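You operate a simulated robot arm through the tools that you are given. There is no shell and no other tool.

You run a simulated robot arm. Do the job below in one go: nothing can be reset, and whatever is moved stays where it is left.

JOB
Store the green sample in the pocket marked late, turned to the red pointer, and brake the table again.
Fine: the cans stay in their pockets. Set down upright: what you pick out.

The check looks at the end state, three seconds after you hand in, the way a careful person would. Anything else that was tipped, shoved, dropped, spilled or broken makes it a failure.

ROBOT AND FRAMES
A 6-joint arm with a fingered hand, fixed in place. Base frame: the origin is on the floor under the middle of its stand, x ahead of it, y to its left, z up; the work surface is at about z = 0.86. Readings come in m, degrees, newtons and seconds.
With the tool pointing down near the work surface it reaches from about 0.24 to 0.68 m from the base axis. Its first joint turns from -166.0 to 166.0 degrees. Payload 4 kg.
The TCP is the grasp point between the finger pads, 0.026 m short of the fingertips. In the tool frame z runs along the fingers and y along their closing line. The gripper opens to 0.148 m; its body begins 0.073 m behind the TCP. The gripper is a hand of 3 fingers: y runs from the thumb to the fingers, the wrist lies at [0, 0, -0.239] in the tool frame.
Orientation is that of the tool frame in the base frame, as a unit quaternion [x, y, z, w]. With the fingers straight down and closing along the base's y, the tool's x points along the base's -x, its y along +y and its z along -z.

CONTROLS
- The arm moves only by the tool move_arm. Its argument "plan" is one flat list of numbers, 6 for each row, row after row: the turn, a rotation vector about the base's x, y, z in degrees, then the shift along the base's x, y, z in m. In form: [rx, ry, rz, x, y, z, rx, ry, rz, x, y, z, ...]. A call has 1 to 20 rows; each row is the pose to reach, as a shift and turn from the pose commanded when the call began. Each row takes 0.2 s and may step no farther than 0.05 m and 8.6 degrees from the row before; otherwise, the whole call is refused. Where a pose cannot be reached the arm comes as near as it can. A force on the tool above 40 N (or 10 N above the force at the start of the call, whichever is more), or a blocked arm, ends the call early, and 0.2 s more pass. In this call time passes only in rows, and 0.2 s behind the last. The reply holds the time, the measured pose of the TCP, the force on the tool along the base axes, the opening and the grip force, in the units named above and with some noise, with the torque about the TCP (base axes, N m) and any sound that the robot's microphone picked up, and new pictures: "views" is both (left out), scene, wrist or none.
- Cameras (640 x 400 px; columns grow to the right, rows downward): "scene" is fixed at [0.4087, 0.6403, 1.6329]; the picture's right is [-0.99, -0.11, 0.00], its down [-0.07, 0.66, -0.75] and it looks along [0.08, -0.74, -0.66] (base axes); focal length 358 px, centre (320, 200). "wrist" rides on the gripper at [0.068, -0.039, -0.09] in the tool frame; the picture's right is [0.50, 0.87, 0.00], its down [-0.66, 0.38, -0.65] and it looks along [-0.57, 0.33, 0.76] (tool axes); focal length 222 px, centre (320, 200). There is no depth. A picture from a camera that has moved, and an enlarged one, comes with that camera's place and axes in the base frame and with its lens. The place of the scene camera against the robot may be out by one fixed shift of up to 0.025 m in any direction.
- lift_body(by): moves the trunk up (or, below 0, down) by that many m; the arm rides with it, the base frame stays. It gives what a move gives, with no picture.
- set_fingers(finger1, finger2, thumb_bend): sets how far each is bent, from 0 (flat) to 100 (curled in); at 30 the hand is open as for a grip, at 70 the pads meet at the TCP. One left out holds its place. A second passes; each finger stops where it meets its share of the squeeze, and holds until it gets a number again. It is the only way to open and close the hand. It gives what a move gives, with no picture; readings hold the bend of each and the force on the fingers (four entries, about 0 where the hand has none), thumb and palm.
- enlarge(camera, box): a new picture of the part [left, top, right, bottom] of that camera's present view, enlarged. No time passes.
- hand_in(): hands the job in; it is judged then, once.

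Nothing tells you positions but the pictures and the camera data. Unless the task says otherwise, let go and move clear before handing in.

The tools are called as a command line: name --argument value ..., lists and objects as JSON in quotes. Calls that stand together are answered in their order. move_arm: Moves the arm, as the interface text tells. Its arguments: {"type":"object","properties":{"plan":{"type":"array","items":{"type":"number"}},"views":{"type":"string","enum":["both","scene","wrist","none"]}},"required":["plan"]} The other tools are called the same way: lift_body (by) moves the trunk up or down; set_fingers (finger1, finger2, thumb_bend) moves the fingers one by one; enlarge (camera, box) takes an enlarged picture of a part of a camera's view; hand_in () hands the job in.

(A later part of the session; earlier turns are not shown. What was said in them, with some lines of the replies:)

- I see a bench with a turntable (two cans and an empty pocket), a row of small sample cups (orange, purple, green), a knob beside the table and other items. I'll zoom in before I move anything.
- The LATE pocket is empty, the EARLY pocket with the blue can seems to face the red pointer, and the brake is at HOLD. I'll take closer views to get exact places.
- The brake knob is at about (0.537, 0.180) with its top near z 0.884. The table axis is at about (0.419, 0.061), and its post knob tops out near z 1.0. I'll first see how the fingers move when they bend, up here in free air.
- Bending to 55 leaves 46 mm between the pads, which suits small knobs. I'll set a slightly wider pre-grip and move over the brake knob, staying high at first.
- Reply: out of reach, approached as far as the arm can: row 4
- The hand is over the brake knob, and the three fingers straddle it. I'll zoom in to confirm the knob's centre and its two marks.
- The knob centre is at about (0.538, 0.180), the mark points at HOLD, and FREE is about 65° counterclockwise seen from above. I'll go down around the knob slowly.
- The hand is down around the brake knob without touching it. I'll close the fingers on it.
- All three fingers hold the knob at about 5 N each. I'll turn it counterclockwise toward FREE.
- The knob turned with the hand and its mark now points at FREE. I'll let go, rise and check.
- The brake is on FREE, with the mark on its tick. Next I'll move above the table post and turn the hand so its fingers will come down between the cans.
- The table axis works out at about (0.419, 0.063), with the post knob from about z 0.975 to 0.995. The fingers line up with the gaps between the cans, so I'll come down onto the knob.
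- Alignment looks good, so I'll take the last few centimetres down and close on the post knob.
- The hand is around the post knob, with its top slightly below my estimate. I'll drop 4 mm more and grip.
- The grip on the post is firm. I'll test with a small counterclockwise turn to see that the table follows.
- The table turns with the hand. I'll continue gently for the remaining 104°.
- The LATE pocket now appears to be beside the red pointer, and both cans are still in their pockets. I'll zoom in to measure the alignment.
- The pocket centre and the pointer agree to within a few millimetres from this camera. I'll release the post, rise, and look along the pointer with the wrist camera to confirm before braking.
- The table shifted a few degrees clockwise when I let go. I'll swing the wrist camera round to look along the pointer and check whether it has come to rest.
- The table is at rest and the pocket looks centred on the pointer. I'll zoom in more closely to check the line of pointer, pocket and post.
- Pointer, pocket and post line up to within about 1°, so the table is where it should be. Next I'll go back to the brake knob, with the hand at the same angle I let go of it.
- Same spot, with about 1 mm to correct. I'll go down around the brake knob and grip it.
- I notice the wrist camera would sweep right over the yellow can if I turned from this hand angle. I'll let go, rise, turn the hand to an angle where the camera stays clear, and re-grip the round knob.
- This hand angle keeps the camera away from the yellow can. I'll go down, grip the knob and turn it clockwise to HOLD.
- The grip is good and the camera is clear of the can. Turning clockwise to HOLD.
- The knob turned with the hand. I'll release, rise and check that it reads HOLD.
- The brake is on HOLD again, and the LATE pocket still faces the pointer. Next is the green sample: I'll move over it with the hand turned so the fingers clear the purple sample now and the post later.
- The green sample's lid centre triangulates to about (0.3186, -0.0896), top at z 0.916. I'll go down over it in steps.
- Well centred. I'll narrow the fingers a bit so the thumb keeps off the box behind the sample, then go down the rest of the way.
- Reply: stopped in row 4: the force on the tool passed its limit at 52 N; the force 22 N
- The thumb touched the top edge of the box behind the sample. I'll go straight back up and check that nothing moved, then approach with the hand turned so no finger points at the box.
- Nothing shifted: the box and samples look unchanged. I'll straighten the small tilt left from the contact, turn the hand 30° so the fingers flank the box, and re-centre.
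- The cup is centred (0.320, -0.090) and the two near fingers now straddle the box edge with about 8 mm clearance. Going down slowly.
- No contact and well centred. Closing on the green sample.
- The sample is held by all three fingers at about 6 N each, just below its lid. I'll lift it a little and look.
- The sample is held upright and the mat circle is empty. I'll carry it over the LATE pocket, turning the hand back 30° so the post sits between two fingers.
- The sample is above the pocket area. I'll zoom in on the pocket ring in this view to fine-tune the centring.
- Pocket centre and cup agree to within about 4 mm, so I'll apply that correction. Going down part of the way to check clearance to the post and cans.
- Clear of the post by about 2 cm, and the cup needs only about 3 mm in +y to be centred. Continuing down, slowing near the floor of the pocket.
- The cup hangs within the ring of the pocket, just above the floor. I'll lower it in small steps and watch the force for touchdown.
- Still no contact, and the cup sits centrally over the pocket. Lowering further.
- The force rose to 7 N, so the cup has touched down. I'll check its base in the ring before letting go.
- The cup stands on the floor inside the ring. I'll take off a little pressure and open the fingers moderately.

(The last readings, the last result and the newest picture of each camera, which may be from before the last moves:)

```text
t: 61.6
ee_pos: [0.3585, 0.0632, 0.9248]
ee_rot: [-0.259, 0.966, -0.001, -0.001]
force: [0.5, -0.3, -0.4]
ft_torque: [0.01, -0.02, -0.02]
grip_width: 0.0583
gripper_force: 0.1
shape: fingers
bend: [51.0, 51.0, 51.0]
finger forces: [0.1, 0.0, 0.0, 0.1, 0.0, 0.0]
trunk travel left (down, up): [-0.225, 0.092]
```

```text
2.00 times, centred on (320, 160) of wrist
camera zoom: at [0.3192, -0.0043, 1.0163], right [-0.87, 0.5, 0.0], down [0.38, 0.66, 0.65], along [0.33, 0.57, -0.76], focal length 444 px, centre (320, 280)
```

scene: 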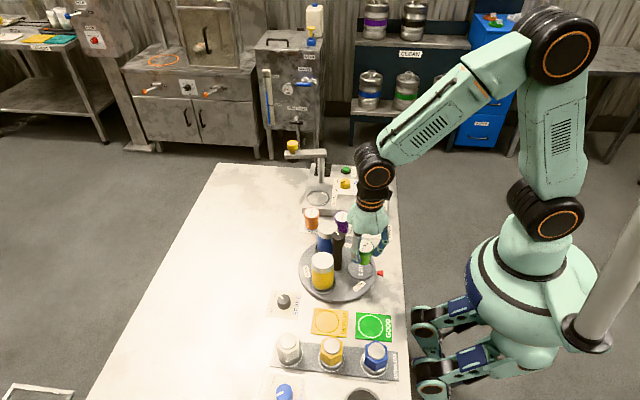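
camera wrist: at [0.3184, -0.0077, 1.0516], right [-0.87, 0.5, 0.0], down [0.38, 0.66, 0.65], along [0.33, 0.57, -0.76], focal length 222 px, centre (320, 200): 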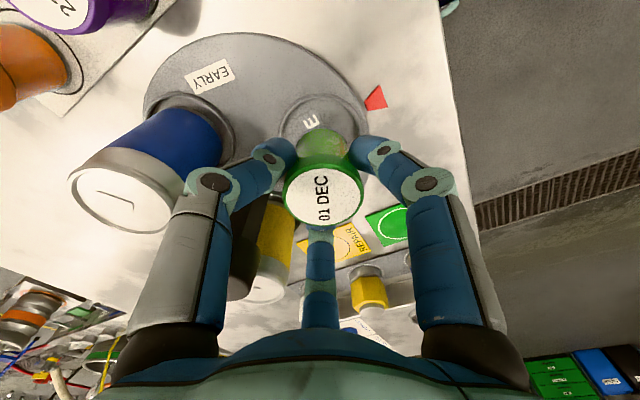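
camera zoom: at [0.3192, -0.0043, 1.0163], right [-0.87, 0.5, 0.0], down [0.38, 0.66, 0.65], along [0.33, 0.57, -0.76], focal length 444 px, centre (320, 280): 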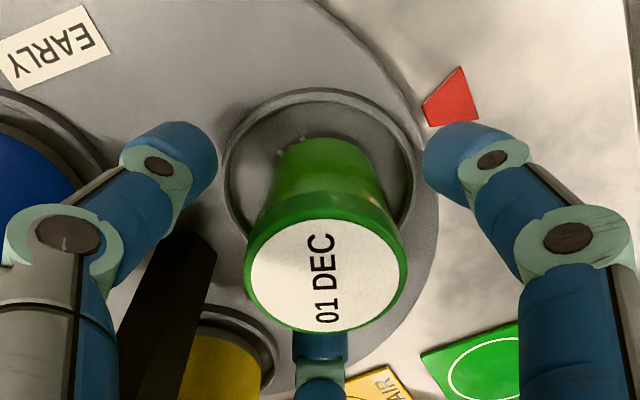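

The sample stands upright in the LATE pocket, free of the fingers. I'll rise straight up and look things over.

move_arm --plan '[0, 0, 0, 0, 0, 0.015, 0, 0, 0, 0, 0, 0.035, 0, 0, 0, 0, 0, 0.065, 0, 0, 0, 0, 0, 0.1, 0, 0, 0, 0, 0, 0.14, 0, 0, 0, 0, 0, 0.18, 0, 0, 0, 0, 0, 0.22]'

enlarge --camera "scene" --box '[290, 200, 402, 310]'

enlarge --camera "wrist" --box '[220, 50, 400, 165]'

enlarge --camera "scene" --box '[268, 285, 316, 315]'

```text
t: 63.2
ee_pos: [0.3589, 0.0627, 1.1446]
ee_rot: [-0.259, 0.966, 0.0, 0.0]
force: [0.3, 0.3, -0.2]
ft_torque: [0.01, -0.04, 0.02]
grip_width: 0.0585
gripper_force: 0.1
shape: fingers
bend: [51.0, 51.0, 51.0]
finger forces: [0.1, 0.0, 0.0, 0.0, 0.0, 0.0]
trunk travel left (down, up): [-0.225, 0.092]
camera wrist: at [0.3187, -0.0057, 1.2365], right [-0.87, 0.5, 0.0], down [0.38, 0.66, 0.65], along [0.33, 0.57, -0.76], focal length 222 px, centre (320, 200)
```

scene: 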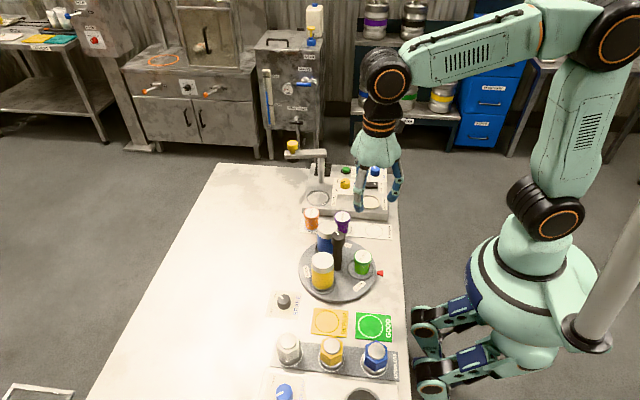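
wrist: 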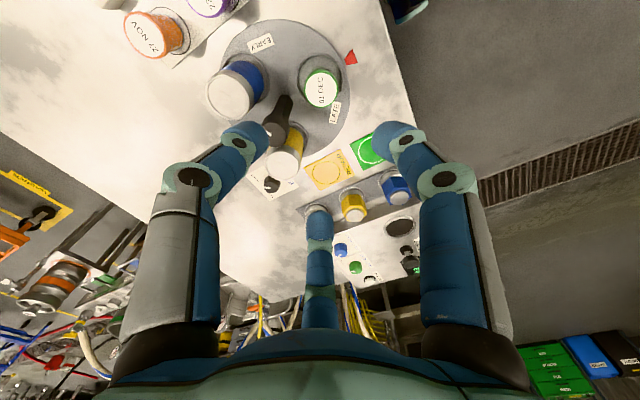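

```text
3.64 times, centred on (346, 255) of scene
camera zoom: at [0.4087, 0.6403, 1.6329], right [-0.99, -0.11, 0.0], down [-0.07, 0.66, -0.75], along [0.08, -0.74, -0.66], focal length 1303 px, centre (226, 0)
```

zoom: 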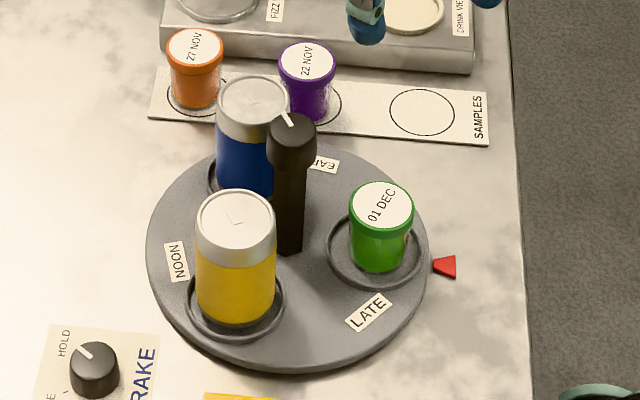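

```text
3.48 times, centred on (310, 108) of wrist
camera zoom: at [0.3187, -0.0057, 1.2365], right [-0.87, 0.5, 0.0], down [0.38, 0.66, 0.65], along [0.33, 0.57, -0.76], focal length 773 px, centre (355, 522)
```

zoom: 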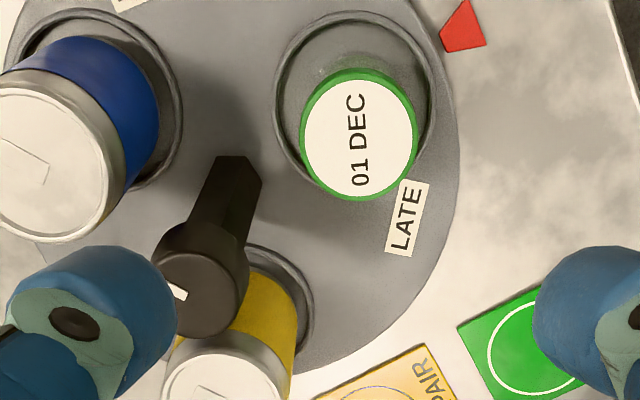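

```text
13.33 times, centred on (292, 300) of scene
camera zoom: at [0.4087, 0.6403, 1.6329], right [-0.99, -0.11, 0.0], down [-0.07, 0.66, -0.75], along [0.08, -0.74, -0.66], focal length 4777 px, centre (693, -1133)
```

zoom: 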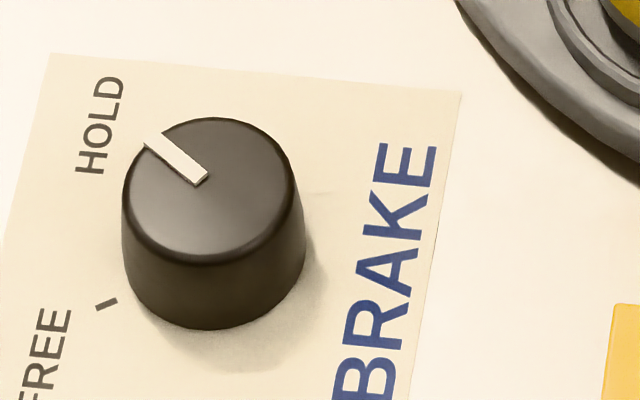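

The green sample is upright in the LATE pocket, the cans are in place and the brake reads HOLD. I'll do a last alignment check from the view along the pointer.

move_arm --plan '[0, 0, -8, -0.004, 0, 0, 0, 0, -16, -0.008, 0, 0, 0, 0, -24, -0.012, 0, 0, 0, 0, -32, -0.016, 0, 0, 0, 0, -40, -0.02, 0, 0, 0, 0, -48, -0.024, 0, 0, 0, 0, -56, -0.028, 0, 0, 0, 0, -60, -0.03, 0, 0]'

enlarge --camera "wrist" --box '[256, 45, 384, 125]'

enlarge --camera "wrist" --box '[224, 60, 416, 180]'

enlarge --camera "scene" --box '[290, 230, 402, 310]'

enlarge --camera "scene" --box '[270, 130, 410, 220]'

```text
t: 65.0
ee_pos: [0.3304, 0.0646, 1.1448]
ee_rot: [0.26, 0.966, 0.001, -0.001]
force: [-1.1, 0.8, 0.7]
ft_torque: [0.06, -0.02, -0.01]
grip_width: 0.0583
gripper_force: 0.1
shape: fingers
bend: [51.0, 51.0, 51.0]
finger forces: [0.1, 0.0, 0.0, 0.1, 0.0, 0.2]
trunk travel left (down, up): [-0.225, 0.092]
camera wrist: at [0.2508, 0.0634, 1.2359], right [0.0, 1.0, 0.0], down [0.76, 0.0, 0.65], along [0.65, 0.0, -0.76], focal length 222 px, centre (320, 200)
```

scene: 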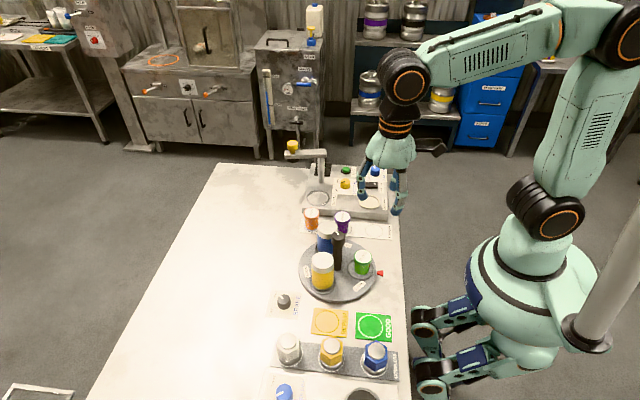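
wrist: 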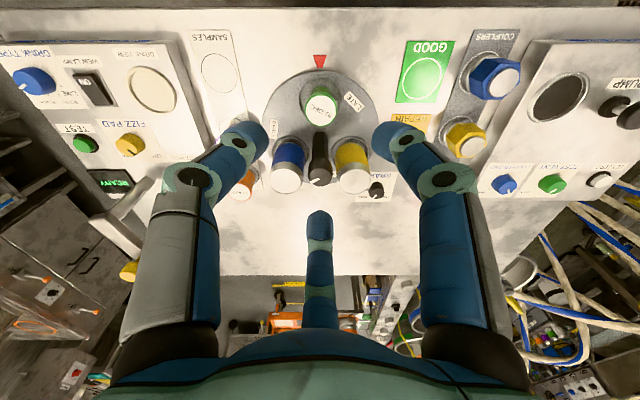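

```text
5.00 times, centred on (320, 85) of wrist
camera zoom: at [0.2508, 0.0634, 1.2359], right [0.0, 1.0, 0.0], down [0.76, 0.0, 0.65], along [0.65, 0.0, -0.76], focal length 1111 px, centre (320, 775)
```

zoom: 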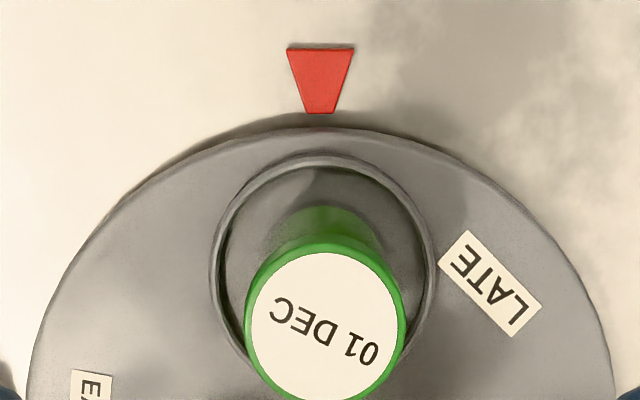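

```text
3.33 times, centred on (320, 120) of wrist
camera zoom: at [0.2508, 0.0634, 1.2359], right [0.0, 1.0, 0.0], down [0.76, 0.0, 0.65], along [0.65, 0.0, -0.76], focal length 740 px, centre (320, 467)
```

zoom: 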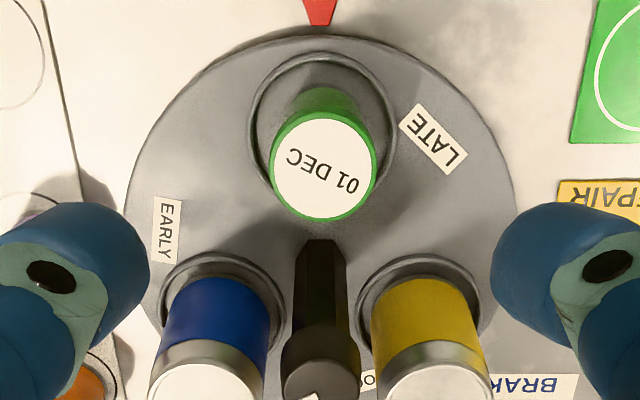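

```text
5.00 times, centred on (346, 270) of scene
camera zoom: at [0.4087, 0.6403, 1.6329], right [-0.99, -0.11, 0.0], down [-0.07, 0.66, -0.75], along [0.08, -0.74, -0.66], focal length 1792 px, centre (190, -150)
```

zoom: 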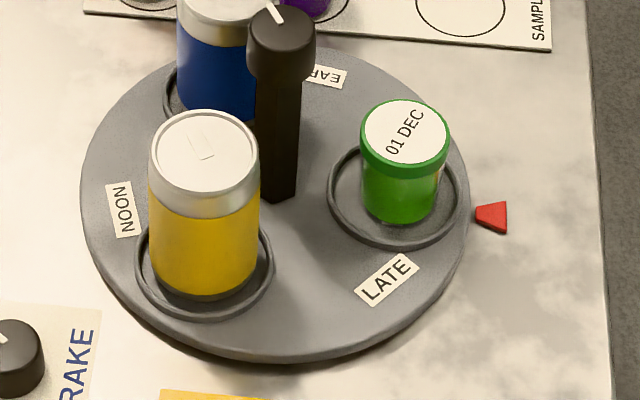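

```text
4.44 times, centred on (340, 175) of scene
camera zoom: at [0.4087, 0.6403, 1.6329], right [-0.99, -0.11, 0.0], down [-0.07, 0.66, -0.75], along [0.08, -0.74, -0.66], focal length 1592 px, centre (231, 311)
```

zoom: 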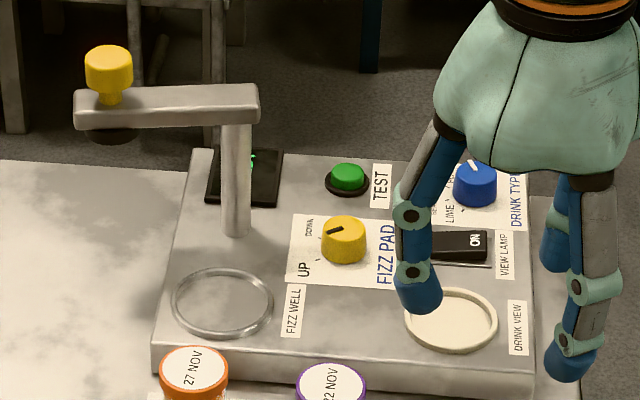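

The pointer, the LATE pocket and the post line up to within about 1°. The green sample is upright in that pocket, both cans are in theirs, the brake is on HOLD, nothing else has moved, and the hand is clear. I'm handing in.

hand_in

```text
The job is handed in.
```

I've handed the job in. The green sample (01 DEC) stands upright in the LATE pocket, the pocket faces the red pointer to within about 1°, and the brake is back on HOLD.

- **Cans:** the yellow and blue cans stayed in their pockets while the table turned.
- **Sample position:** it sits a few millimetres off the centre of the pocket, but flat on the floor and clear of the ring.
- **Contact with the box:** on my first approach to the sample, the thumb pressed on the top edge of the box behind it, peaking at 52 N. I backed off and came in at a different angle. The pictures before and after show nothing shifted.

The check's result hasn't come back, so I can't say whether it passed.
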